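You operate a simulated robot arm through the tools that you are given. There is no shell and no other tool.

You are at the controls of a simulated two-armed robot. One attempt, no reset.

Task
Hold the big orange tray on the top of the pink table steady with one hand and put the thermostat with the smallest size on its label from the top of the black table in it with the other.

It is judged by the outcome, as a careful person would: the job done as asked, and still so three seconds after it is handed in. It fails if anything else is knocked over, pushed out of place, dropped, spilled or broken.

Robot
Two 7-joint arms with three-finger grippers on one trunk, on a base that moves. Base frame: it is fixed to the floor where the robot stands at the start and does not move with it; the origin is under the middle of the robot, x ahead of it, y to its left, z up. Readings come in m, rad, newtons and seconds.
The left shoulder is at the start at [0.03, 0.124, 1.008], the right one opposite. With the tool pointing down near the work surface each hand reaches from about 0.1 to 0.8 m from the robot's upright axis, wherever it stands, measured 20 degrees to its own side. Places, roughly: big orange tray [3.5, 1.5, 1]; thermostat [2.75, 1.5, 1]. Payload 2.2 kg a hand.
The TCP of each hand is the grasp point between the finger pads, 0.028 m short of the fingertips. In the tool frame z runs along the fingers and y along their closing line. The gripper opens to 0.102 m; its body begins 0.071 m behind the TCP.
Orientation is that of the tool frame in the base frame, as a unit quaternion [w, x, y, z]. With the fingers straight down and closing along the base's y, the tool's x points along the base's -x, its y along +y and its z along -z.

Tools
- The arms move only by the tool step_arm. It takes "left_steps", "right_steps" or both (then of equal length, played together; a hand with none holds still); each is a list of rows, each an object (a shift or turn left out is 0, a gripper value left out holds the last) with "delta_rot": the turn, a rotation vector about the base's x, y, z in rad, a list of three; "linear": the shift along the base's x, y, z in m, a list of three; "hand": the finger opening in m, from 0 to 0.102. In form: [{"delta_rot": [wx, wy, wz], "linear": [x, y, z], "hand": hand}, ...]. A call has 1 to 20 rows; each row shifts and turns the commanded pose from where the row before left it. Each row takes 0.2 s and may step no farther than 0.05 m and 0.15 rad from the row before; otherwise, or with a gripper value out of range, the whole call is refused. Where a pose cannot be reached the arm comes as near as it can. A force on the tool above 40 N (or 10 N above the force at the start of the call, whichever is more), or a blocked arm, ends the call early, and 0.2 s more pass. The fingers move at their own pace (about 0.1436 m/s each) and stop on an object; they squeeze with about 20 N. The grip force told is the motor's: it shows also when the fingers shut on nothing. Time passes only in rows, and 0.2 s behind the last, so rows that do not move let the fingers close. It gives the time, the measured TCP pose, the force on the tool (base axes), the opening and the grip force at its end, in the units of the frame above (readings bear some noise), with the torque about the TCP (base axes, N m) and any sound that the robot's microphone picked up.
- Cameras (640 x 400 px; columns grow to the right, rows downward): "scene" is now at [0.0523, -0.0023, 1.7318]; the picture's right is [-0.02, -1.00, 0.00], its down [-0.70, 0.02, -0.72] and it looks along [0.72, -0.02, -0.70] (base axes); focal length 248 px, centre (320, 200). "left" rides on the left gripper at [0.072, 0.038, -0.086] in its tool frame; the picture's right is [-0.46, 0.89, 0.00], its down [-0.60, -0.32, -0.73] and it looks along [-0.65, -0.34, 0.68] (tool axes); focal length 256 px, centre (320, 200). "right" rides on the right gripper at [0.069, 0.044, -0.086] in its tool frame; the picture's right is [-0.53, 0.85, 0.00], its down [-0.58, -0.36, -0.73] and it looks along [-0.62, -0.39, 0.68] (tool axes); focal length 256 px, centre (320, 200). There is no depth. A picture from a camera that has moved, and an enlarged one, comes with that camera's place and axes in the base frame and with its lens.
- capture(camera): a new picture of that camera. It takes no simulated time.
- slide_trunk(by): moves the trunk up (or, below 0, down) by that many m; the arms and the scene camera ride with it, the base frame stays. It gives what a move gives, with no picture.
- drive_base(legs): drives the robot by 1 to 6 legs, each [ahead, left, turn to the left] in m, m and rad, along the robot's own axes; the way and the turn of a leg run together, so that a leg with both is an arc; at most 1.5 m and 3.142 rad a leg. The arms and the cameras ride along, it lands a little off, and it stops where it bumps. It gives what a move gives.
- aim_head(pan, tilt): turns the head with the scene camera to pan (to the left, within 2.496 rad either way) and tilt (down, from -0.506 to 1.204), counted from straight ahead of the robot. It gives what a move gives.
- enlarge(camera, box): a new picture of the part [left, top, right, bottom] of that camera's present view, enlarged. It takes no simulated time.
- close_job(): hands the job in; it is judged then, once.

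Places have to be worked out from the pictures, the camera data and where the tool is seen. Open the grippers and draw the arms clear of the work before you hand the job in, unless the task says otherwise.

The tools are called as name(argument=value, ...) on one line, values as JSON. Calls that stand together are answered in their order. step_arm: Moves the arms, as the interface text tells. Its arguments: {"type":"object","properties":{"left_steps":{"type":"array","items":{"type":"object","properties":{"delta_rot":{"type":"array","items":{"type":"number"}},"linear":{"type":"array","items":{"type":"number"}},"hand":{"type":"number"}}}},"right_steps":{"type":"array","items":{"type":"object","properties":{"delta_rot":{"type":"array","items":{"type":"number"}},"linear":{"type":"array","items":{"type":"number"}},"hand":{"type":"number"}}}}},"required":[]} The other tools are called the same way: slide_trunk (by) moves the trunk up or down; drive_base (legs) drives the base; aim_head (pan, tilt) turns the head that bears the scene camera; capture (camera) takes a picture; enlarge (camera, box) takes an enlarged picture of a part of a camera's view; close_job () hands the job in.

At the start:

```text
time_s: 0.0
left_ee_pos: [0.4507, 0.2019, 1.0998]
left_tool_rot: [0.0, 0.0, 1.0, 0.0]
left_wrist_force: [0.0, 0.2, 0.2]
left_ft_torque: [0.0, -0.02, 0.01]
left_width: 0.1018
left_grip_force: 0.0
right_ee_pos: [0.3701, -0.1944, 1.1265]
right_tool_rot: [0.0, 0.0, 1.0, 0.0]
right_wrist_force: [0.1, 0.4, 0.0]
right_ft_torque: [-0.04, -0.01, -0.02]
right_width: 0.1021
right_grip_force: 0.1
trunk travel left (down, up): [-0.25, 0.29]
robot x, y, heading: [0.0015, -0.0003, -0.004]
head pan, tilt (commanded): [-0.024, 0.77]
```

scene: 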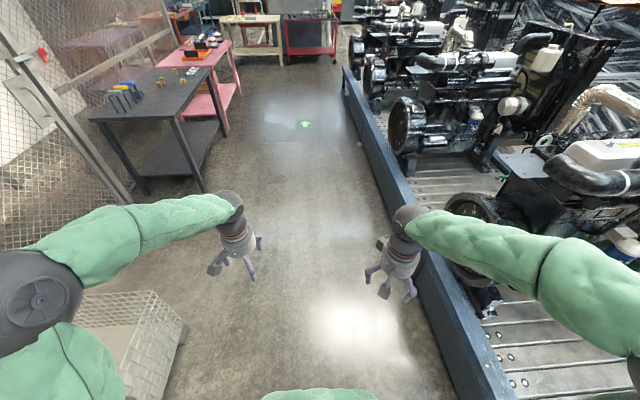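
right: 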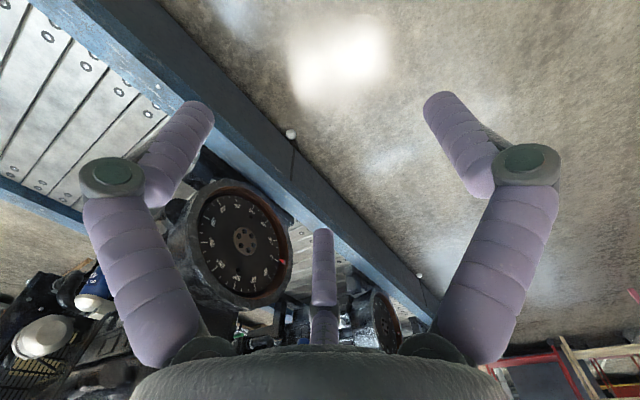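
left: 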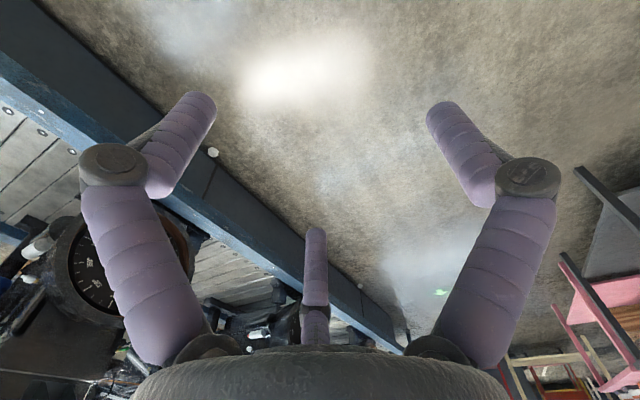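

I begin by looking closer at the two tables ahead on the left.

enlarge(camera="scene", box=[80, 10, 260, 200])

aim_head(pan=0.5, tilt=0.4)

```text
2.11 times, centred on (170, 105) of scene
camera zoom: at [0.0523, -0.0023, 1.7318], right [-0.02, -1.0, 0.0], down [-0.7, 0.02, -0.72], along [0.72, -0.02, -0.7], focal length 522 px, centre (636, 400)
```

zoom: 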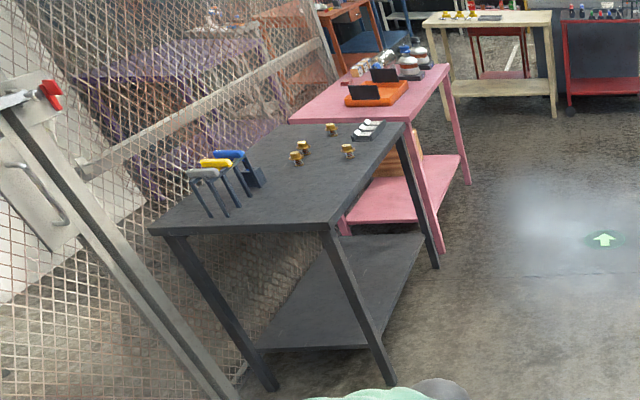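

```text
time_s: 0.9
left_ee_pos: [0.4514, 0.2025, 1.1007]
left_tool_rot: [0.0, 0.0, 1.0, 0.0]
left_wrist_force: [-0.5, 0.3, 0.3]
left_ft_torque: [0.01, -0.01, 0.0]
left_width: 0.1019
left_grip_force: 0.2
right_ee_pos: [0.3702, -0.1939, 1.127]
right_tool_rot: [0.0, 0.0, 1.0, 0.0]
right_wrist_force: [-0.7, -0.6, 0.0]
right_ft_torque: [0.0, -0.03, 0.0]
right_width: 0.1019
right_grip_force: 0.1
trunk travel left (down, up): [-0.25, 0.29]
robot x, y, heading: [0.0017, 0.0025, -0.0]
head pan, tilt (commanded): [0.499, 0.4]
```

capture(camera="scene")

```text
taken
camera scene: at [0.0517, 0.044, 1.7644], right [0.48, -0.88, 0.0], down [-0.34, -0.19, -0.92], along [0.81, 0.44, -0.39], focal length 248 px, centre (320, 200)
```

scene: 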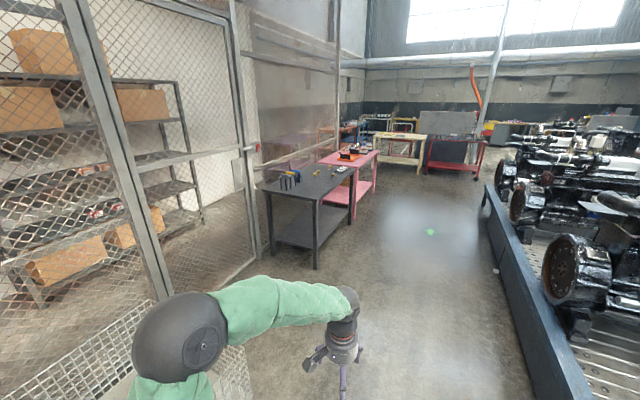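

The brass items on the black table (around x 2.4–2.8, y 1.2–1.4) look like the thermostats, and the orange tray stands on the pink table beyond. I drive ahead down the aisle, which looks clear.

drive_base(legs=[[1.3, 0, 0], [1.3, 0, 0]])

aim_head(pan=1.4, tilt=0.6)

capture(camera="scene")

```text
time_s: 13.7
left_ee_pos: [3.0749, 0.1941, 1.0991]
left_tool_rot: [0.0, 0.0, 1.0, 0.001]
left_wrist_force: [0.4, 0.3, 0.4]
left_ft_torque: [-0.01, 0.01, 0.01]
left_width: 0.1022
left_grip_force: 0.1
right_ee_pos: [2.9942, -0.2035, 1.1272]
right_tool_rot: [0.0, 0.0, 1.0, 0.0]
right_wrist_force: [0.1, 0.7, -0.7]
right_ft_torque: [0.0, 0.01, -0.01]
right_width: 0.1019
right_grip_force: 0.0
trunk travel left (down, up): [-0.25, 0.29]
robot x, y, heading: [2.6213, -0.0076, -0.007]
head pan, tilt (commanded): [0.499, 0.4]
```

```text
time_s: 14.9
left_ee_pos: [3.0761, 0.1929, 1.0995]
left_tool_rot: [0.0, 0.0, 1.0, -0.001]
left_wrist_force: [-0.1, -0.9, 0.7]
left_ft_torque: [0.03, -0.01, 0.01]
left_width: 0.1021
left_grip_force: 0.0
right_ee_pos: [2.9941, -0.2029, 1.1269]
right_tool_rot: [0.0, 0.0, 1.0, -0.001]
right_wrist_force: [0.4, 0.5, -0.1]
right_ft_torque: [-0.06, -0.03, 0.01]
right_width: 0.1022
right_grip_force: 0.0
trunk travel left (down, up): [-0.25, 0.29]
robot x, y, heading: [2.6247, -0.0073, -0.003]
head pan, tilt (commanded): [1.4, 0.6]
```

```text
taken
camera scene: at [2.61, 0.0781, 1.7463], right [0.99, -0.17, 0.0], down [-0.1, -0.56, -0.83], along [0.14, 0.81, -0.56], focal length 248 px, centre (320, 200)
```

scene: 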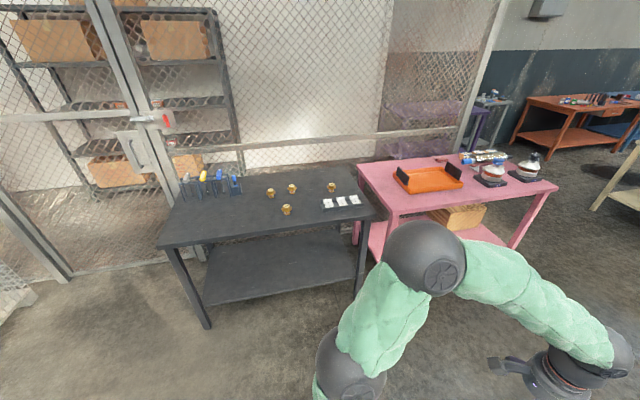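

Four brass thermostats and three white items are visible on the black table. I enlarge both tables.

enlarge(camera="scene", box=[250, 165, 380, 246])

enlarge(camera="scene", box=[360, 130, 560, 255])

```text
4.92 times, centred on (315, 206) of scene
camera zoom: at [2.61, 0.0781, 1.7463], right [0.99, -0.17, 0.0], down [-0.1, -0.56, -0.83], along [0.14, 0.81, -0.56], focal length 1220 px, centre (345, 173)
```

zoom: 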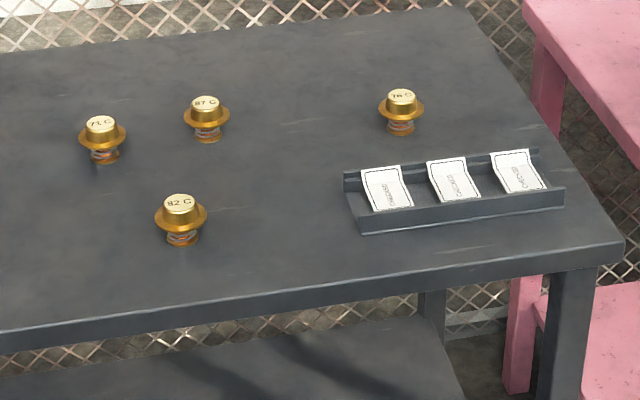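

```text
3.20 times, centred on (460, 192) of scene
camera zoom: at [2.61, 0.0781, 1.7463], right [0.99, -0.17, 0.0], down [-0.1, -0.56, -0.83], along [0.14, 0.81, -0.56], focal length 793 px, centre (-128, 224)
```

zoom: 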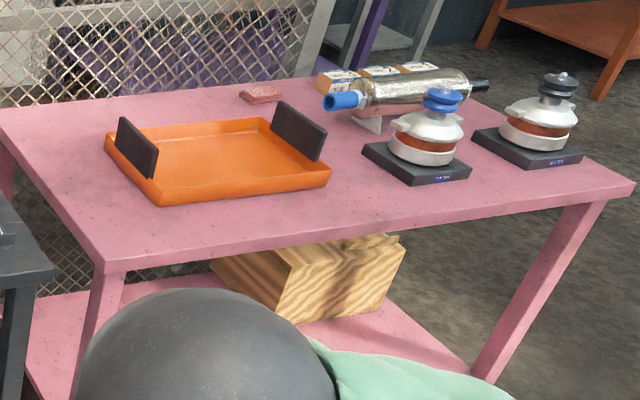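

Labels read roughly 71/77, 87, 82 and 76/78 C, so I need a closer look. Thermostats are at about z 0.87, y 1.25–1.5; I shift left a bit and turn to face the tables.

drive_base(legs=[[0.1, 0.2, 0], [0, 0, 1.57]])

aim_head(pan=0.0, tilt=0.9)

capture(camera="scene")

```text
time_s: 20.6
left_ee_pos: [2.4931, 0.6214, 1.1003]
left_tool_rot: [0.0, 0.731, -0.682, -0.001]
left_wrist_force: [0.1, 0.5, 0.0]
left_ft_torque: [-0.02, 0.01, -0.01]
left_width: 0.1021
left_grip_force: 0.1
right_ee_pos: [2.8943, 0.5677, 1.1269]
right_tool_rot: [0.001, 0.731, -0.682, 0.001]
right_wrist_force: [0.3, 0.1, 0.6]
right_ft_torque: [-0.01, 0.0, 0.0]
right_width: 0.102
right_grip_force: 0.1
trunk travel left (down, up): [-0.25, 0.29]
robot x, y, heading: [2.7236, 0.1852, 1.639]
head pan, tilt (commanded): [1.4, 0.6]
```

```text
time_s: 22.1
left_ee_pos: [2.4937, 0.6214, 1.0999]
left_tool_rot: [0.001, 0.731, -0.682, 0.001]
left_wrist_force: [0.6, 0.2, 0.6]
left_ft_torque: [-0.01, -0.02, 0.02]
left_width: 0.102
left_grip_force: 0.0
right_ee_pos: [2.8946, 0.5675, 1.1264]
right_tool_rot: [0.0, 0.731, -0.683, 0.0]
right_wrist_force: [0.4, -0.4, -0.2]
right_ft_torque: [-0.05, 0.0, 0.0]
right_width: 0.102
right_grip_force: 0.1
trunk travel left (down, up): [-0.25, 0.29]
robot x, y, heading: [2.7232, 0.1822, 1.643]
head pan, tilt (commanded): [0.0, 0.901]
```

```text
taken
camera scene: at [2.722, 0.2304, 1.7215], right [1.0, 0.07, 0.0], down [0.05, -0.78, -0.62], along [-0.04, 0.62, -0.78], focal length 248 px, centre (320, 200)
```

scene: 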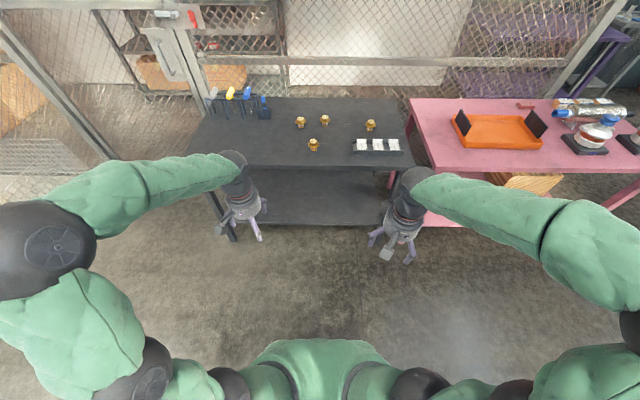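

Now facing the tables. I enlarge the thermostats to read the labels.

enlarge(camera="scene", box=[285, 105, 349, 155])

enlarge(camera="scene", box=[340, 110, 404, 160])

```text
8.00 times, centred on (317, 130) of scene
camera zoom: at [2.722, 0.2304, 1.7215], right [1.0, 0.07, 0.0], down [0.05, -0.78, -0.62], along [-0.04, 0.62, -0.78], focal length 1983 px, centre (344, 760)
```

zoom: 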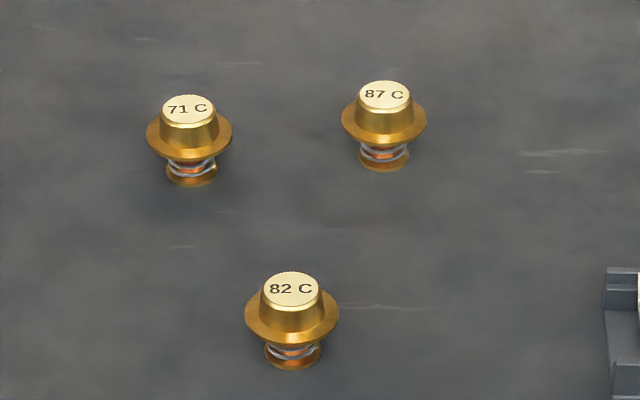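

```text
8.00 times, centred on (372, 135) of scene
camera zoom: at [2.722, 0.2304, 1.7215], right [1.0, 0.07, 0.0], down [0.05, -0.78, -0.62], along [-0.04, 0.62, -0.78], focal length 1983 px, centre (-96, 720)
```

zoom: 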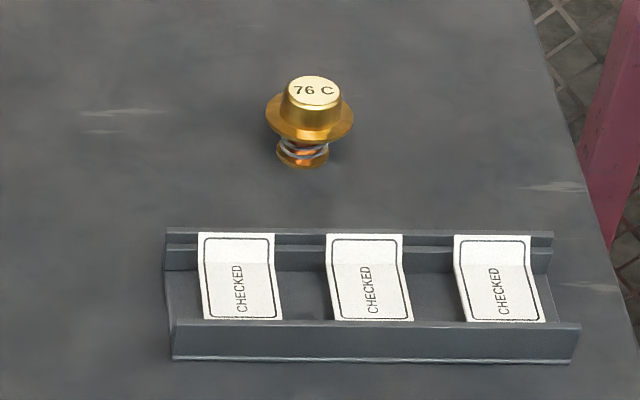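

The 71 C one is the smallest; it stands at about (2.52, 1.47), flange about 0.06 m wide. I look straight down to judge the base size and the hand shape before approaching.

enlarge(camera="scene", box=[340, 160, 460, 270])

aim_head(pan=0.0, tilt=1.2)

capture(camera="scene")

```text
3.64 times, centred on (400, 215) of scene
camera zoom: at [2.722, 0.2304, 1.7215], right [1.0, 0.07, 0.0], down [0.05, -0.78, -0.62], along [-0.04, 0.62, -0.78], focal length 902 px, centre (29, 146)
```

zoom: 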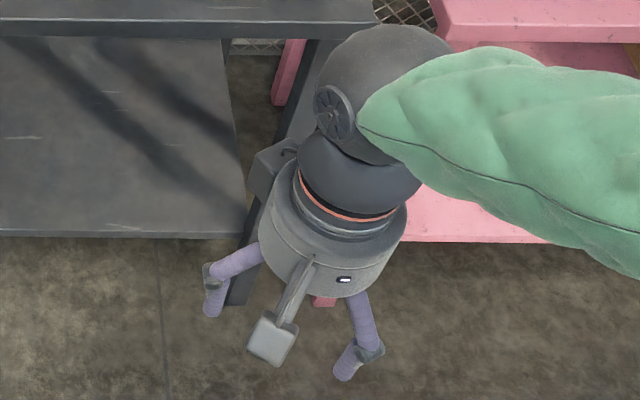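

```text
time_s: 22.9
left_ee_pos: [2.4932, 0.6211, 1.0999]
left_tool_rot: [-0.001, 0.731, -0.682, -0.001]
left_wrist_force: [0.1, -1.0, -0.2]
left_ft_torque: [-0.02, 0.0, -0.01]
left_width: 0.1019
left_grip_force: 0.0
right_ee_pos: [2.8936, 0.5674, 1.1272]
right_tool_rot: [0.0, 0.73, -0.683, 0.0]
right_wrist_force: [0.2, 0.2, 0.0]
right_ft_torque: [-0.01, 0.01, 0.0]
right_width: 0.1021
right_grip_force: 0.1
trunk travel left (down, up): [-0.25, 0.29]
robot x, y, heading: [2.7231, 0.1872, 1.641]
head pan, tilt (commanded): [0.0, 1.201]
```

```text
taken
camera scene: at [2.7234, 0.2109, 1.7017], right [1.0, 0.07, 0.0], down [0.06, -0.93, -0.36], along [-0.02, 0.36, -0.93], focal length 248 px, centre (320, 200)
```

scene: 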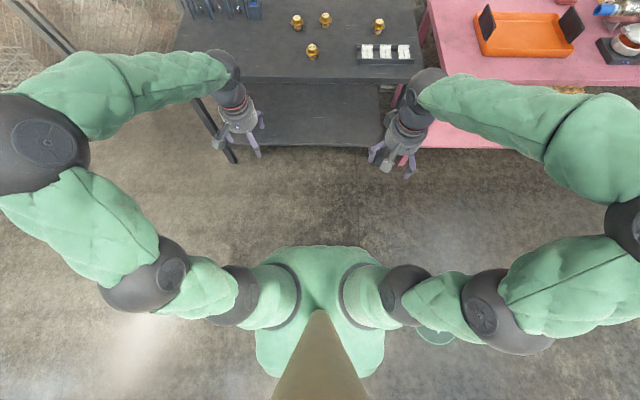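

The base stays hidden below the chest, so it is compact. To learn how the three fingers close, I close the left hand in free air and look at it.

step_arm(left_steps=[{"hand": 0.06}, {"hand": 0.06}])

capture(camera="left")

step_arm(left_steps=[{"hand": 0.0}, {"hand": 0.0}, {"hand": 0.0}])

capture(camera="left")

```text
time_s: 23.5
left_ee_pos: [2.4934, 0.6208, 1.0999]
left_tool_rot: [0.0, 0.731, -0.683, 0.0]
left_wrist_force: [-0.1, 0.0, 0.2]
left_ft_torque: [-0.02, 0.0, -0.06]
left_width: 0.0598
left_grip_force: 0.0
right_ee_pos: [2.8966, 0.5667, 1.1266]
right_tool_rot: [0.001, 0.73, -0.683, 0.0]
right_wrist_force: [0.2, -0.2, 0.1]
right_ft_torque: [0.0, -0.02, -0.02]
right_width: 0.1019
right_grip_force: 0.0
trunk travel left (down, up): [-0.25, 0.29]
robot x, y, heading: [2.7268, 0.1871, 1.638]
head pan, tilt (commanded): [0.0, 1.201]
```

```text
taken
camera left: at [2.4597, 0.5462, 1.186], right [-0.91, 0.4, 0.0], down [0.28, 0.62, 0.73], along [0.3, 0.67, -0.68], focal length 256 px, centre (320, 200)
```

left: 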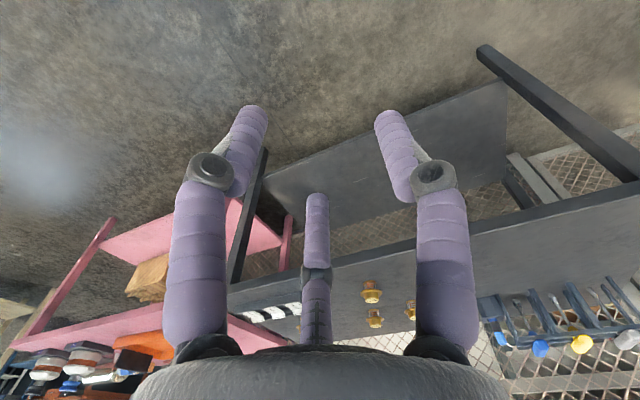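

```text
time_s: 24.3
left_ee_pos: [2.4923, 0.6219, 1.1002]
left_tool_rot: [0.001, 0.731, -0.683, -0.001]
left_wrist_force: [-0.3, -0.6, 0.2]
left_ft_torque: [-0.05, -0.02, -0.03]
left_width: 0.0024
left_grip_force: 20.1
right_ee_pos: [2.895, 0.5668, 1.1269]
right_tool_rot: [0.0, 0.73, -0.684, 0.0]
right_wrist_force: [-0.3, 0.6, 0.6]
right_ft_torque: [-0.02, 0.0, 0.0]
right_width: 0.1022
right_grip_force: 0.1
trunk travel left (down, up): [-0.25, 0.29]
robot x, y, heading: [2.7236, 0.1837, 1.637]
head pan, tilt (commanded): [0.0, 1.201]
```

```text
taken
camera left: at [2.4597, 0.5462, 1.186], right [-0.91, 0.4, 0.0], down [0.28, 0.62, 0.73], along [0.3, 0.67, -0.68], focal length 256 px, centre (320, 200)
```

left: 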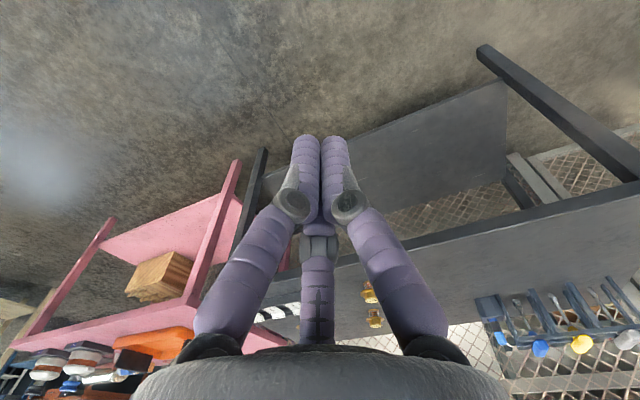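

All three fingers converge to the centre, so a round flange or a thin plate will both grip fine. Plan: right hand takes the 71 C thermostat, left hand later holds the tray's left handle. I raise both hands, then straighten the heading and move left and closer.

step_arm(left_steps=[{"linear": [0, 0, 0.05], "hand": 0.102}, {"linear": [0, 0, 0.05]}, {"linear": [0, 0, 0.05]}], right_steps=[{"linear": [0, 0, 0.05]}, {"linear": [0, 0, 0.05]}, {"linear": [0, 0, 0.03]}])

drive_base(legs=[[0, 0, -0.068], [0, 0.37, 0], [0.3, 0, 0]])

aim_head(pan=0.0, tilt=0.9)

capture(camera="scene")

```text
time_s: 25.1
left_ee_pos: [2.4957, 0.6237, 1.2522]
left_tool_rot: [0.0, 0.731, -0.683, 0.0]
left_wrist_force: [1.0, -0.4, 0.4]
left_ft_torque: [0.0, 0.03, -0.01]
left_width: 0.102
left_grip_force: 0.0
right_ee_pos: [2.8941, 0.5648, 1.2601]
right_tool_rot: [0.0, 0.731, -0.682, 0.0]
right_wrist_force: [-1.1, -0.8, 0.4]
right_ft_torque: [0.02, 0.02, -0.03]
right_width: 0.1018
right_grip_force: 0.0
trunk travel left (down, up): [-0.25, 0.29]
robot x, y, heading: [2.724, 0.1849, 1.636]
head pan, tilt (commanded): [0.0, 1.201]
```

```text
time_s: 29.6
left_ee_pos: [2.1619, 0.9418, 1.251]
left_tool_rot: [-0.001, -0.706, 0.708, 0.001]
left_wrist_force: [0.4, 0.8, 0.1]
left_ft_torque: [-0.04, 0.03, -0.02]
left_width: 0.1019
left_grip_force: 0.0
right_ee_pos: [2.5537, 0.8556, 1.2604]
right_tool_rot: [0.0, -0.706, 0.709, 0.001]
right_wrist_force: [-0.7, 0.0, 0.1]
right_ft_torque: [-0.02, -0.03, -0.03]
right_width: 0.1021
right_grip_force: 0.2
trunk travel left (down, up): [-0.25, 0.29]
robot x, y, heading: [2.3609, 0.4902, 1.567]
head pan, tilt (commanded): [0.0, 1.201]
```

```text
time_s: 30.4
left_ee_pos: [2.1606, 0.9405, 1.2514]
left_tool_rot: [0.0, -0.706, 0.708, 0.0]
left_wrist_force: [0.1, -0.1, 0.6]
left_ft_torque: [0.0, 0.0, 0.01]
left_width: 0.102
left_grip_force: 0.0
right_ee_pos: [2.5558, 0.8541, 1.2608]
right_tool_rot: [-0.001, -0.706, 0.708, 0.0]
right_wrist_force: [0.4, 0.3, 0.4]
right_ft_torque: [0.03, 0.0, -0.01]
right_width: 0.1019
right_grip_force: 0.0
trunk travel left (down, up): [-0.25, 0.29]
robot x, y, heading: [2.3621, 0.4874, 1.568]
head pan, tilt (commanded): [0.0, 0.901]
```

```text
taken
camera scene: at [2.3596, 0.5322, 1.7214], right [1.0, 0.0, 0.0], down [0.0, -0.78, -0.62], along [0.0, 0.62, -0.78], focal length 248 px, centre (320, 200)
```

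scene: 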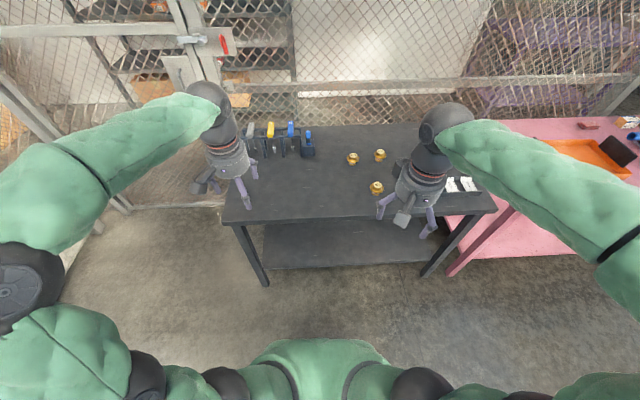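

Now at (2.36, 0.49) facing the table straight. I enlarge the view around the thermostats for a better fix of the 71 C one.

enlarge(camera="scene", box=[330, 140, 394, 200])

enlarge(camera="scene", box=[180, 100, 340, 200])

```text
6.67 times, centred on (362, 170) of scene
camera zoom: at [2.3596, 0.5322, 1.7214], right [1.0, 0.0, 0.0], down [0.0, -0.78, -0.62], along [0.0, 0.62, -0.78], focal length 1653 px, centre (40, 400)
```

zoom: 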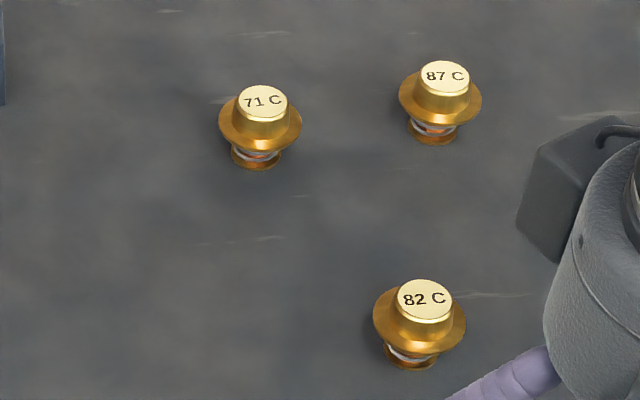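

```text
4.00 times, centred on (260, 150) of scene
camera zoom: at [2.3596, 0.5322, 1.7214], right [1.0, 0.0, 0.0], down [0.0, -0.78, -0.62], along [0.0, 0.62, -0.78], focal length 992 px, centre (560, 400)
```

zoom: 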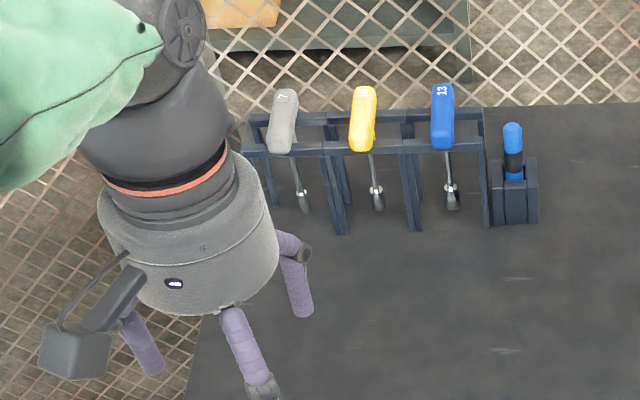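

Triangulation gives the 71 C thermostat's flange at about (2.524, 1.454, 0.888), table top near z 0.85. I drive forward 0.25 m so the right hand can reach it.

drive_base(legs=[[0.25, 0, 0]])

capture(camera="scene")

capture(camera="right")

```text
time_s: 32.2
left_ee_pos: [2.1617, 1.1875, 1.2516]
left_tool_rot: [-0.001, -0.706, 0.708, -0.001]
left_wrist_force: [0.0, 0.4, -1.2]
left_ft_torque: [-0.02, 0.01, -0.04]
left_width: 0.102
left_grip_force: 0.1
right_ee_pos: [2.5555, 1.1022, 1.2595]
right_tool_rot: [0.0, -0.707, 0.707, -0.001]
right_wrist_force: [-0.2, -0.2, -1.0]
right_ft_torque: [-0.04, 0.01, 0.03]
right_width: 0.102
right_grip_force: 0.0
trunk travel left (down, up): [-0.25, 0.29]
robot x, y, heading: [2.358, 0.733, 1.568]
head pan, tilt (commanded): [0.0, 0.901]
```

```text
taken
camera scene: at [2.3606, 0.7789, 1.7214], right [1.0, 0.0, 0.0], down [0.0, -0.78, -0.62], along [0.0, 0.62, -0.78], focal length 248 px, centre (320, 200)
```

scene: 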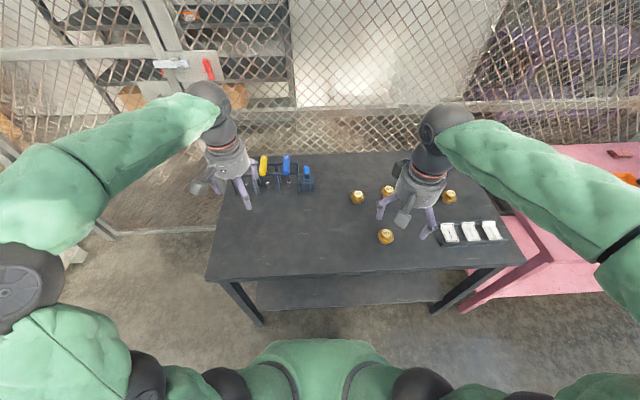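

```text
taken
camera right: at [2.5123, 1.0327, 1.3458], right [-0.84, 0.54, 0.0], down [0.37, 0.58, 0.73], along [0.39, 0.62, -0.68], focal length 256 px, centre (320, 200)
```

right: 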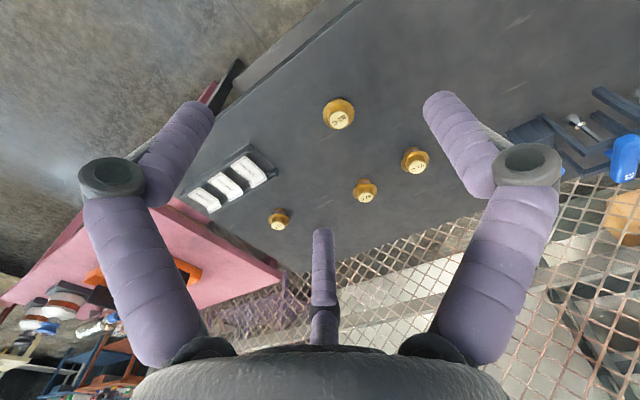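

Close enough without bumping. I refine the target position with both cameras.

enlarge(camera="scene", box=[325, 175, 405, 225])

enlarge(camera="right", box=[335, 110, 463, 190])

```text
8.00 times, centred on (365, 200) of scene
camera zoom: at [2.3606, 0.7789, 1.7214], right [1.0, 0.0, 0.0], down [0.0, -0.78, -0.62], along [0.0, 0.62, -0.78], focal length 1983 px, centre (-40, 200)
```

zoom: 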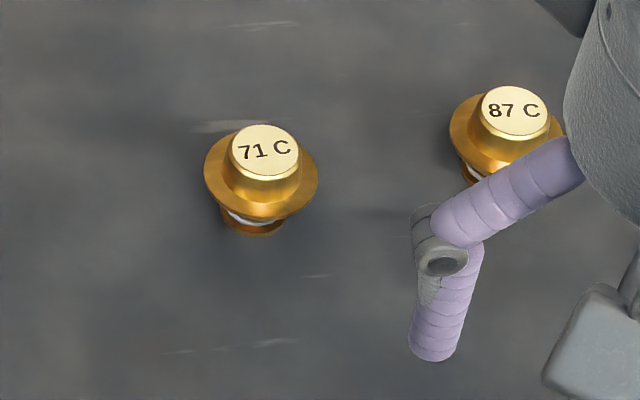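

```text
5.00 times, centred on (399, 150) of right
camera zoom: at [2.5123, 1.0327, 1.3458], right [-0.84, 0.54, 0.0], down [0.37, 0.58, 0.73], along [0.39, 0.62, -0.68], focal length 1280 px, centre (-75, 450)
```

zoom: 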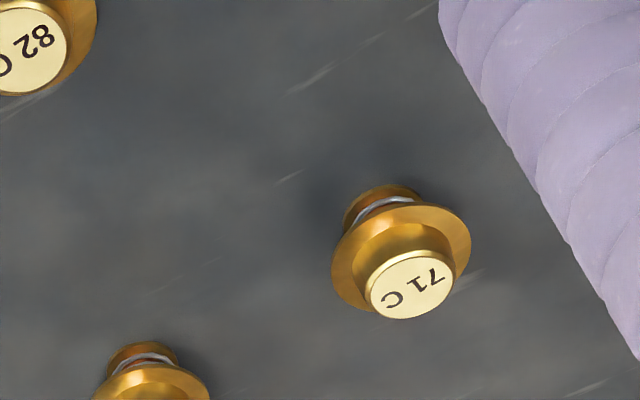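

Both views agree: flange at about (2.525, 1.455, 0.888). I move the right hand above it at the present height and descend to z about 1.0.

step_arm(right_steps=[{"linear": [-0.0038, 0.0441, 0]}, {"linear": [-0.0038, 0.0441, 0]}, {"linear": [-0.0038, 0.0441, 0]}, {"linear": [-0.0038, 0.0441, 0]}, {"linear": [-0.0038, 0.0441, 0]}, {"linear": [-0.0038, 0.0441, 0]}, {"linear": [-0.0038, 0.0441, 0]}, {"linear": [-0.0038, 0.0441, 0]}, {"linear": [0, 0, -0.04]}, {"linear": [0, 0, -0.04]}, {"linear": [0, 0, -0.04]}, {"linear": [0, 0, -0.04]}, {"linear": [0, 0, -0.04]}, {"linear": [0, 0, -0.04]}, {"linear": [0, 0, 0]}])

capture(camera="right")

capture(camera="scene")

```text
time_s: 35.4
left_ee_pos: [2.162, 1.1863, 1.2517]
left_tool_rot: [0.0, -0.706, 0.708, 0.001]
left_wrist_force: [0.1, -0.5, -0.3]
left_ft_torque: [0.0, 0.01, -0.01]
left_width: 0.1019
left_grip_force: 0.1
right_ee_pos: [2.5262, 1.412, 1.0155]
right_tool_rot: [0.0, -0.706, 0.708, 0.001]
right_wrist_force: [0.7, -1.7, 0.1]
right_ft_torque: [0.03, 0.0, 0.02]
right_width: 0.102
right_grip_force: 0.0
right hand out of reach, approached as far as the arm can: row 8
trunk travel left (down, up): [-0.25, 0.29]
robot x, y, heading: [2.3614, 0.7351, 1.566]
head pan, tilt (commanded): [0.0, 0.901]
```

```text
taken
camera right: at [2.483, 1.3433, 1.1022], right [-0.84, 0.54, 0.0], down [0.37, 0.57, 0.73], along [0.39, 0.62, -0.68], focal length 256 px, centre (320, 200)
```

right: 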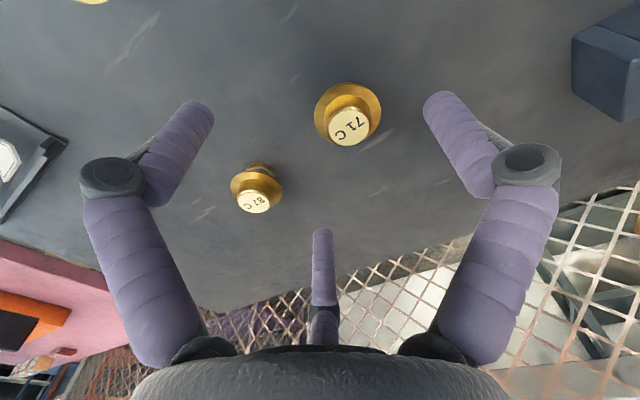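

```text
taken
camera scene: at [2.3604, 0.7767, 1.7215], right [1.0, 0.0, 0.0], down [0.0, -0.78, -0.62], along [0.0, 0.62, -0.78], focal length 248 px, centre (320, 200)
```

scene: 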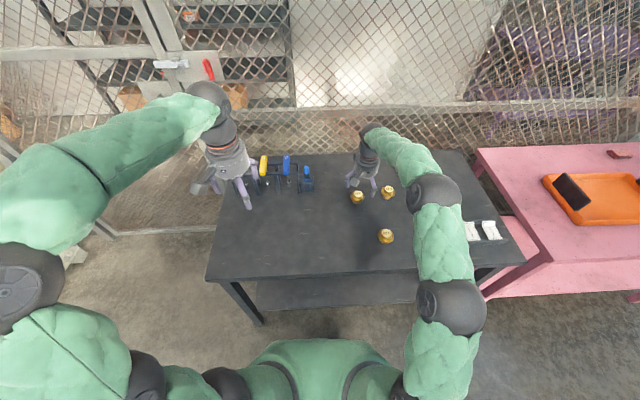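

The arm fell short in y at the greater height; now lower, I move the remaining 0.043 m in y and check.

step_arm(right_steps=[{"linear": [0, 0.022, 0]}, {"linear": [-0.001, 0.021, 0]}, {"linear": [0, 0, 0]}])

capture(camera="right")

```text
time_s: 36.2
left_ee_pos: [2.1625, 1.1854, 1.2519]
left_tool_rot: [0.0, -0.705, 0.709, 0.0]
left_wrist_force: [-0.9, 0.2, -0.7]
left_ft_torque: [0.03, -0.02, 0.01]
left_width: 0.1018
left_grip_force: 0.2
right_ee_pos: [2.5264, 1.4549, 1.0178]
right_tool_rot: [0.0, -0.706, 0.708, -0.001]
right_wrist_force: [-0.6, 0.8, -0.2]
right_ft_torque: [0.0, 0.0, -0.01]
right_width: 0.102
right_grip_force: 0.1
trunk travel left (down, up): [-0.25, 0.29]
robot x, y, heading: [2.3623, 0.7307, 1.568]
head pan, tilt (commanded): [0.0, 0.901]
```

```text
taken
camera right: at [2.4827, 1.3864, 1.1036], right [-0.84, 0.54, 0.0], down [0.37, 0.57, 0.73], along [0.39, 0.62, -0.68], focal length 256 px, centre (320, 200)
```

right: 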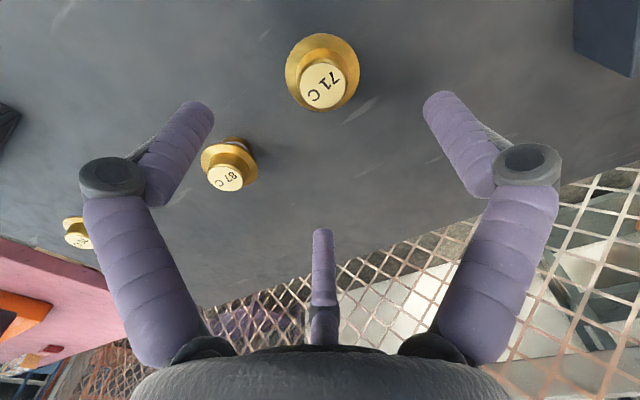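

The thermostat is centred under the grasp point (estimate 2.526, 1.457). I descend to TCP z about 0.893 with the hand open.

step_arm(right_steps=[{"linear": [0, 0, -0.035]}, {"linear": [0, 0, -0.035]}, {"linear": [-0.001, 0.001, -0.03]}, {"linear": [0, 0, -0.025]}, {"linear": [0, 0, 0]}])

capture(camera="right")

enlarge(camera="scene", box=[316, 140, 412, 230])

```text
time_s: 37.4
left_ee_pos: [2.1608, 1.1863, 1.2516]
left_tool_rot: [0.0, -0.706, 0.709, 0.0]
left_wrist_force: [-0.1, 0.4, -0.2]
left_ft_torque: [0.0, 0.02, -0.01]
left_width: 0.1022
left_grip_force: 0.1
right_ee_pos: [2.5259, 1.4571, 0.892]
right_tool_rot: [-0.001, -0.706, 0.708, 0.0]
right_wrist_force: [0.2, -0.2, -0.2]
right_ft_torque: [-0.01, -0.03, -0.03]
right_width: 0.102
right_grip_force: 0.0
trunk travel left (down, up): [-0.25, 0.29]
robot x, y, heading: [2.3607, 0.7317, 1.568]
head pan, tilt (commanded): [0.0, 0.901]
```

```text
taken
camera right: at [2.4829, 1.3886, 0.978], right [-0.84, 0.54, 0.0], down [0.37, 0.57, 0.73], along [0.39, 0.62, -0.68], focal length 256 px, centre (320, 200)
```

right: 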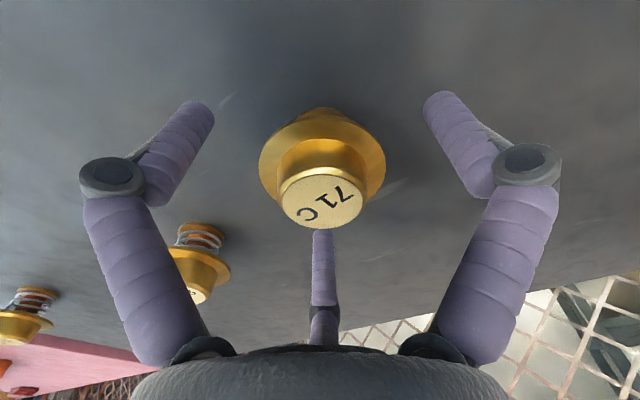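

```text
4.44 times, centred on (364, 185) of scene
camera zoom: at [2.3603, 0.7774, 1.7215], right [1.0, 0.0, 0.0], down [0.0, -0.78, -0.62], along [0.0, 0.62, -0.78], focal length 1102 px, centre (124, 267)
```

zoom: 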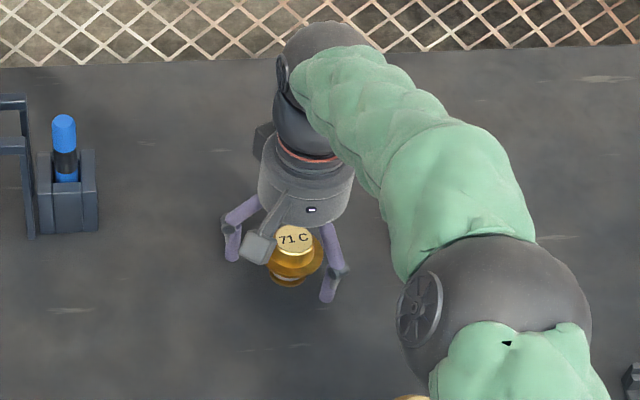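

The flange sits between the open fingers at grasp-point height. I lower 3 mm more and close the right hand.

step_arm(right_steps=[{"linear": [-0.001, -0.001, -0.003]}, {"hand": 0.07}, {"hand": 0.05}, {"hand": 0.0}, {"hand": 0.0}, {"hand": 0.0}])

capture(camera="right")

```text
time_s: 38.8
left_ee_pos: [2.1615, 1.185, 1.2509]
left_tool_rot: [0.0, -0.706, 0.708, -0.001]
left_wrist_force: [-0.1, -0.3, 0.1]
left_ft_torque: [0.02, -0.01, 0.01]
left_width: 0.102
left_grip_force: 0.1
right_ee_pos: [2.5259, 1.456, 0.8894]
right_tool_rot: [0.0, -0.706, 0.708, 0.0]
right_wrist_force: [0.8, 0.8, 1.0]
right_ft_torque: [0.02, 0.0, 0.0]
right_width: 0.0593
right_grip_force: 20.3
trunk travel left (down, up): [-0.25, 0.29]
robot x, y, heading: [2.3592, 0.729, 1.565]
head pan, tilt (commanded): [0.0, 0.901]
```

```text
taken
camera right: at [2.4817, 1.3869, 0.9747], right [-0.84, 0.54, 0.0], down [0.37, 0.57, 0.73], along [0.39, 0.62, -0.68], focal length 256 px, centre (320, 200)
```

right: 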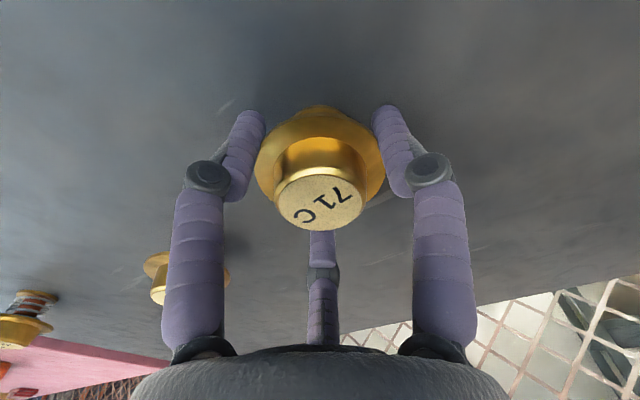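

Grip is firm at 0.059 m width. I lift gently and check that it comes along.

step_arm(right_steps=[{"linear": [0, 0, 0.015], "hand": 0.0}, {"linear": [0, 0, 0.025]}, {"linear": [0, 0, 0.03]}, {"linear": [0, 0, 0.03]}, {"linear": [0, 0, 0]}])

capture(camera="right")

capture(camera="scene")

```text
time_s: 40.0
left_ee_pos: [2.1618, 1.1866, 1.2511]
left_tool_rot: [0.0, -0.706, 0.708, 0.001]
left_wrist_force: [0.0, -0.3, 0.6]
left_ft_torque: [0.01, 0.0, 0.0]
left_width: 0.1018
left_grip_force: 0.1
right_ee_pos: [2.5253, 1.453, 0.9899]
right_tool_rot: [-0.001, -0.706, 0.708, 0.0]
right_wrist_force: [0.7, 0.6, 0.1]
right_ft_torque: [-0.03, 0.01, 0.0]
right_width: 0.0593
right_grip_force: 20.4
trunk travel left (down, up): [-0.25, 0.29]
robot x, y, heading: [2.3617, 0.7323, 1.572]
head pan, tilt (commanded): [0.0, 0.901]
```

```text
taken
camera right: at [2.4814, 1.3844, 1.0765], right [-0.84, 0.54, 0.0], down [0.37, 0.58, 0.73], along [0.39, 0.62, -0.68], focal length 256 px, centre (320, 200)
```

right: 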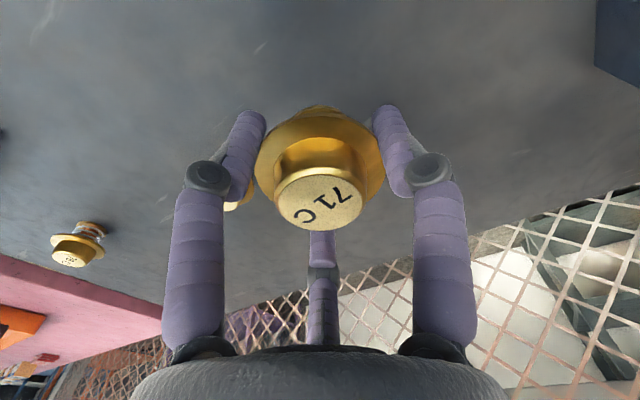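

```text
taken
camera scene: at [2.3606, 0.7782, 1.7214], right [1.0, 0.0, 0.0], down [0.0, -0.78, -0.62], along [0.0, 0.62, -0.78], focal length 248 px, centre (320, 200)
```

scene: 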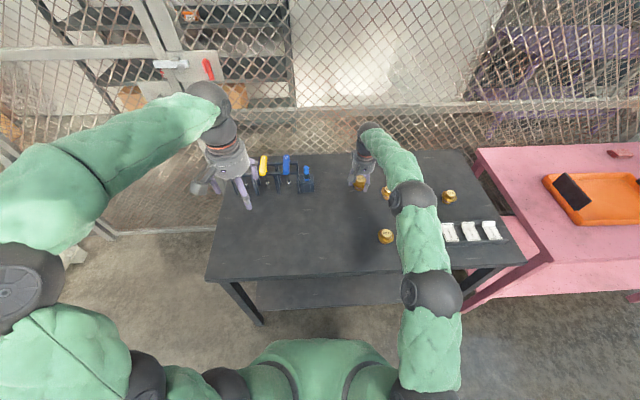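

The thermostat is held. I raise it further and pull back toward the robot before driving.

step_arm(right_steps=[{"linear": [0, 0, 0.04]}, {"linear": [0, 0, 0.03]}, {"linear": [0.003, -0.04, 0.02]}, {"linear": [0.003, -0.04, 0.02]}, {"linear": [0.003, -0.04, 0.025]}, {"linear": [0.003, -0.04, 0.025]}, {"linear": [0.003, -0.04, 0.025]}, {"linear": [0.003, -0.04, 0.025]}, {"linear": [0.003, -0.04, 0.025]}, {"linear": [0.003, -0.04, 0.025]}, {"linear": [0, 0, 0]}])

capture(camera="right")

```text
time_s: 42.4
left_ee_pos: [2.1616, 1.1874, 1.2521]
left_tool_rot: [0.0, -0.706, 0.708, -0.001]
left_wrist_force: [-0.1, 0.2, 0.0]
left_ft_torque: [-0.04, 0.02, 0.0]
left_width: 0.1018
left_grip_force: 0.1
right_ee_pos: [2.5507, 1.1313, 1.2478]
right_tool_rot: [-0.001, -0.706, 0.708, 0.0]
right_wrist_force: [-1.0, 0.5, -1.9]
right_ft_torque: [-0.02, 0.01, 0.0]
right_width: 0.0595
right_grip_force: 20.3
trunk travel left (down, up): [-0.25, 0.29]
robot x, y, heading: [2.3581, 0.7332, 1.563]
head pan, tilt (commanded): [0.0, 0.901]
```

```text
taken
camera right: at [2.5065, 1.0635, 1.3342], right [-0.84, 0.54, 0.0], down [0.37, 0.58, 0.73], along [0.39, 0.62, -0.68], focal length 256 px, centre (320, 200)
```

right: 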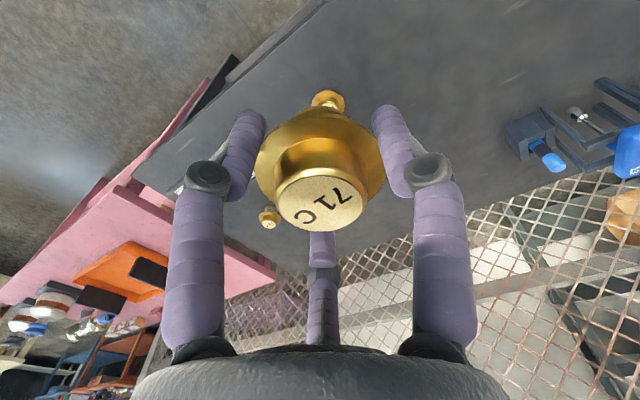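

Still firmly held. I back off 0.25 m and drive 1.14 m to the right to stand before the pink table, then look.

drive_base(legs=[[-0.25, 0, 0], [0, -1.14, 0]])

capture(camera="scene")

capture(camera="right")

```text
time_s: 49.5
left_ee_pos: [3.2716, 0.9343, 1.2521]
left_tool_rot: [0.0, 0.709, -0.706, 0.0]
left_wrist_force: [0.1, -0.5, 0.2]
left_ft_torque: [0.02, -0.01, 0.0]
left_width: 0.102
left_grip_force: 0.0
right_ee_pos: [3.6604, 0.8812, 1.2476]
right_tool_rot: [0.001, 0.708, -0.706, 0.0]
right_wrist_force: [-0.1, -0.2, -0.5]
right_ft_torque: [-0.01, 0.03, 0.02]
right_width: 0.0593
right_grip_force: 19.9
trunk travel left (down, up): [-0.25, 0.29]
robot x, y, heading: [3.4753, 0.4849, 1.575]
head pan, tilt (commanded): [0.0, 0.901]
```

```text
taken
camera scene: at [3.4737, 0.5267, 1.7215], right [1.0, 0.0, 0.0], down [0.0, -0.78, -0.62], along [0.0, 0.62, -0.78], focal length 248 px, centre (320, 200)
```

scene: 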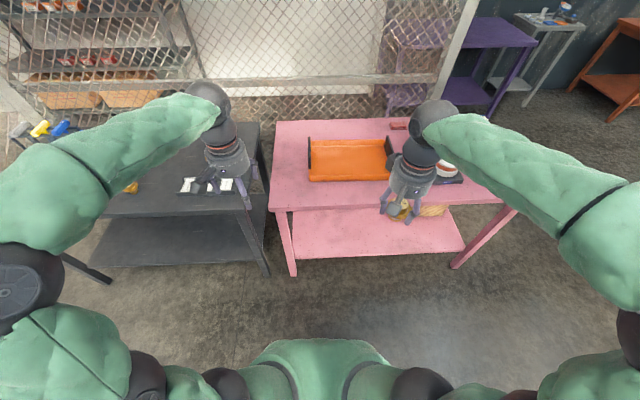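

```text
taken
camera right: at [3.6178, 0.8128, 1.3345], right [-0.85, 0.53, 0.0], down [0.36, 0.58, 0.73], along [0.39, 0.62, -0.68], focal length 256 px, centre (320, 200)
```

right: 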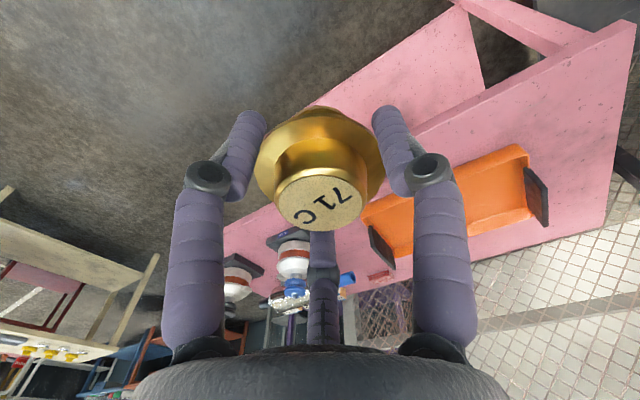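

enlarge(camera="scene", box=[270, 110, 430, 220])

enlarge(camera="right", box=[340, 120, 580, 280])

capture(camera="left")

```text
3.64 times, centred on (350, 165) of scene
camera zoom: at [3.4737, 0.5267, 1.7215], right [1.0, 0.0, 0.0], down [0.0, -0.78, -0.62], along [0.0, 0.62, -0.78], focal length 902 px, centre (211, 327)
```

zoom: 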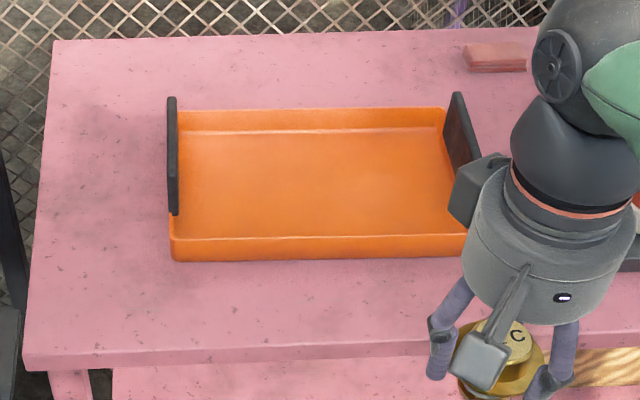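

```text
2.50 times, centred on (460, 200) of right
camera zoom: at [3.6178, 0.8128, 1.3345], right [-0.85, 0.53, 0.0], down [0.36, 0.58, 0.73], along [0.39, 0.62, -0.68], focal length 640 px, centre (-30, 200)
```

zoom: 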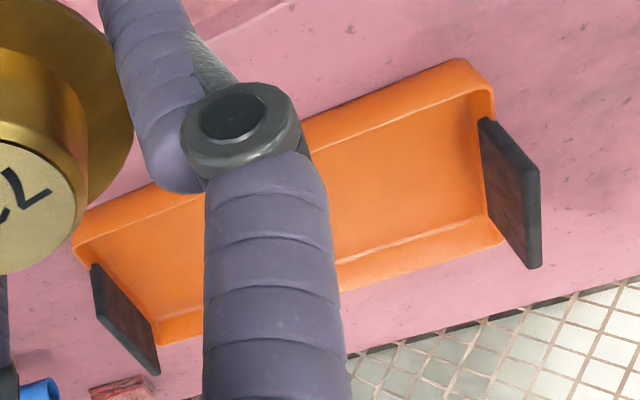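

```text
taken
camera left: at [3.2342, 0.8613, 1.3377], right [-0.89, 0.46, 0.0], down [0.32, 0.61, 0.73], along [0.34, 0.65, -0.68], focal length 256 px, centre (320, 200)
```

left: 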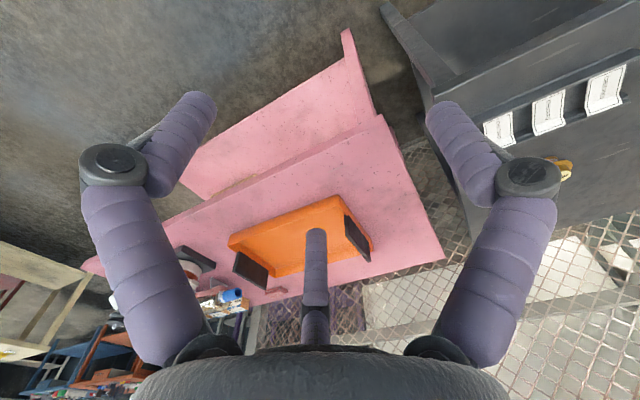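

The tray spans about x 3.42–3.81, y 1.335–1.60 with rim z ≈0.887; its left black handle plate is at x≈3.42, y≈1.385–1.53, z up to ≈0.955. I drive forward 0.265 m, then recheck.

drive_base(legs=[[0.265, 0, 0]])

capture(camera="scene")

capture(camera="left")

```text
time_s: 51.4
left_ee_pos: [3.2688, 1.2015, 1.2515]
left_tool_rot: [0.0, 0.709, -0.705, 0.001]
left_wrist_force: [-0.3, 0.8, -0.7]
left_ft_torque: [-0.02, -0.05, 0.02]
left_width: 0.1021
left_grip_force: 0.1
right_ee_pos: [3.659, 1.1499, 1.2476]
right_tool_rot: [0.0, 0.71, -0.705, 0.001]
right_wrist_force: [0.2, 0.0, -0.8]
right_ft_torque: [0.0, 0.03, -0.02]
right_width: 0.0592
right_grip_force: 20.1
trunk travel left (down, up): [-0.25, 0.29]
robot x, y, heading: [3.4723, 0.7456, 1.578]
head pan, tilt (commanded): [0.0, 0.901]
```

```text
taken
camera scene: at [3.472, 0.7954, 1.7214], right [1.0, 0.0, 0.0], down [0.0, -0.78, -0.62], along [0.0, 0.62, -0.78], focal length 248 px, centre (320, 200)
```

scene: 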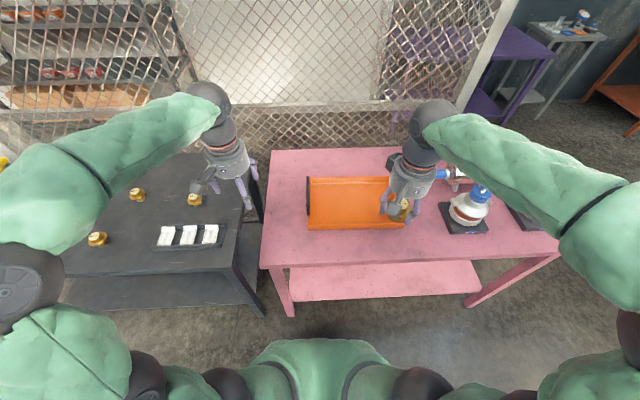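

```text
taken
camera left: at [3.2321, 1.1293, 1.3373], right [-0.89, 0.46, 0.0], down [0.31, 0.61, 0.73], along [0.34, 0.65, -0.68], focal length 256 px, centre (320, 200)
```

left: 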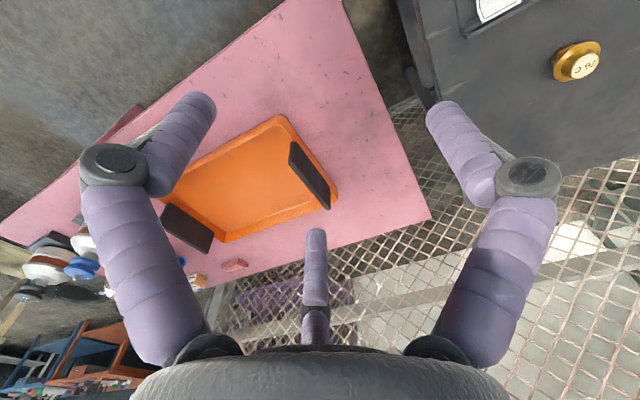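

enlarge(camera="left", box=[250, 105, 378, 225])

enlarge(camera="scene", box=[280, 150, 400, 240])

```text
3.33 times, centred on (314, 165) of left
camera zoom: at [3.2321, 1.1293, 1.3373], right [-0.89, 0.46, 0.0], down [0.31, 0.61, 0.73], along [0.34, 0.65, -0.68], focal length 853 px, centre (340, 317)
```

zoom: 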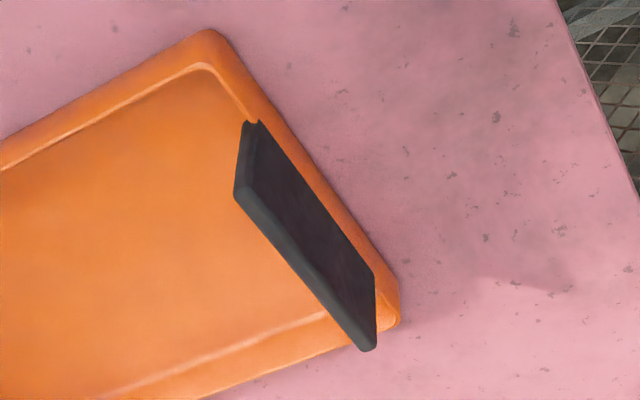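

```text
4.44 times, centred on (340, 195) of scene
camera zoom: at [3.472, 0.7954, 1.7214], right [1.0, 0.0, 0.0], down [0.0, -0.78, -0.62], along [0.0, 0.62, -0.78], focal length 1102 px, centre (231, 222)
```

zoom: 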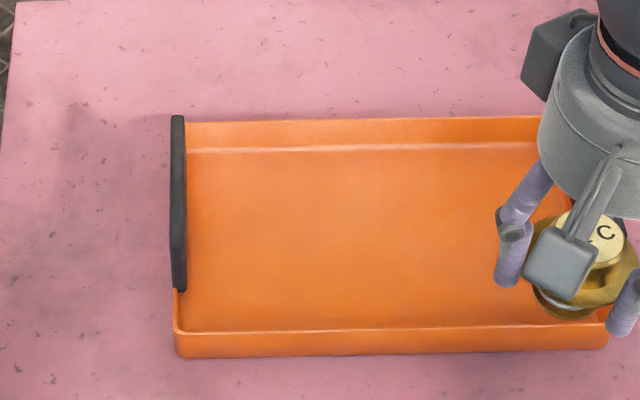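

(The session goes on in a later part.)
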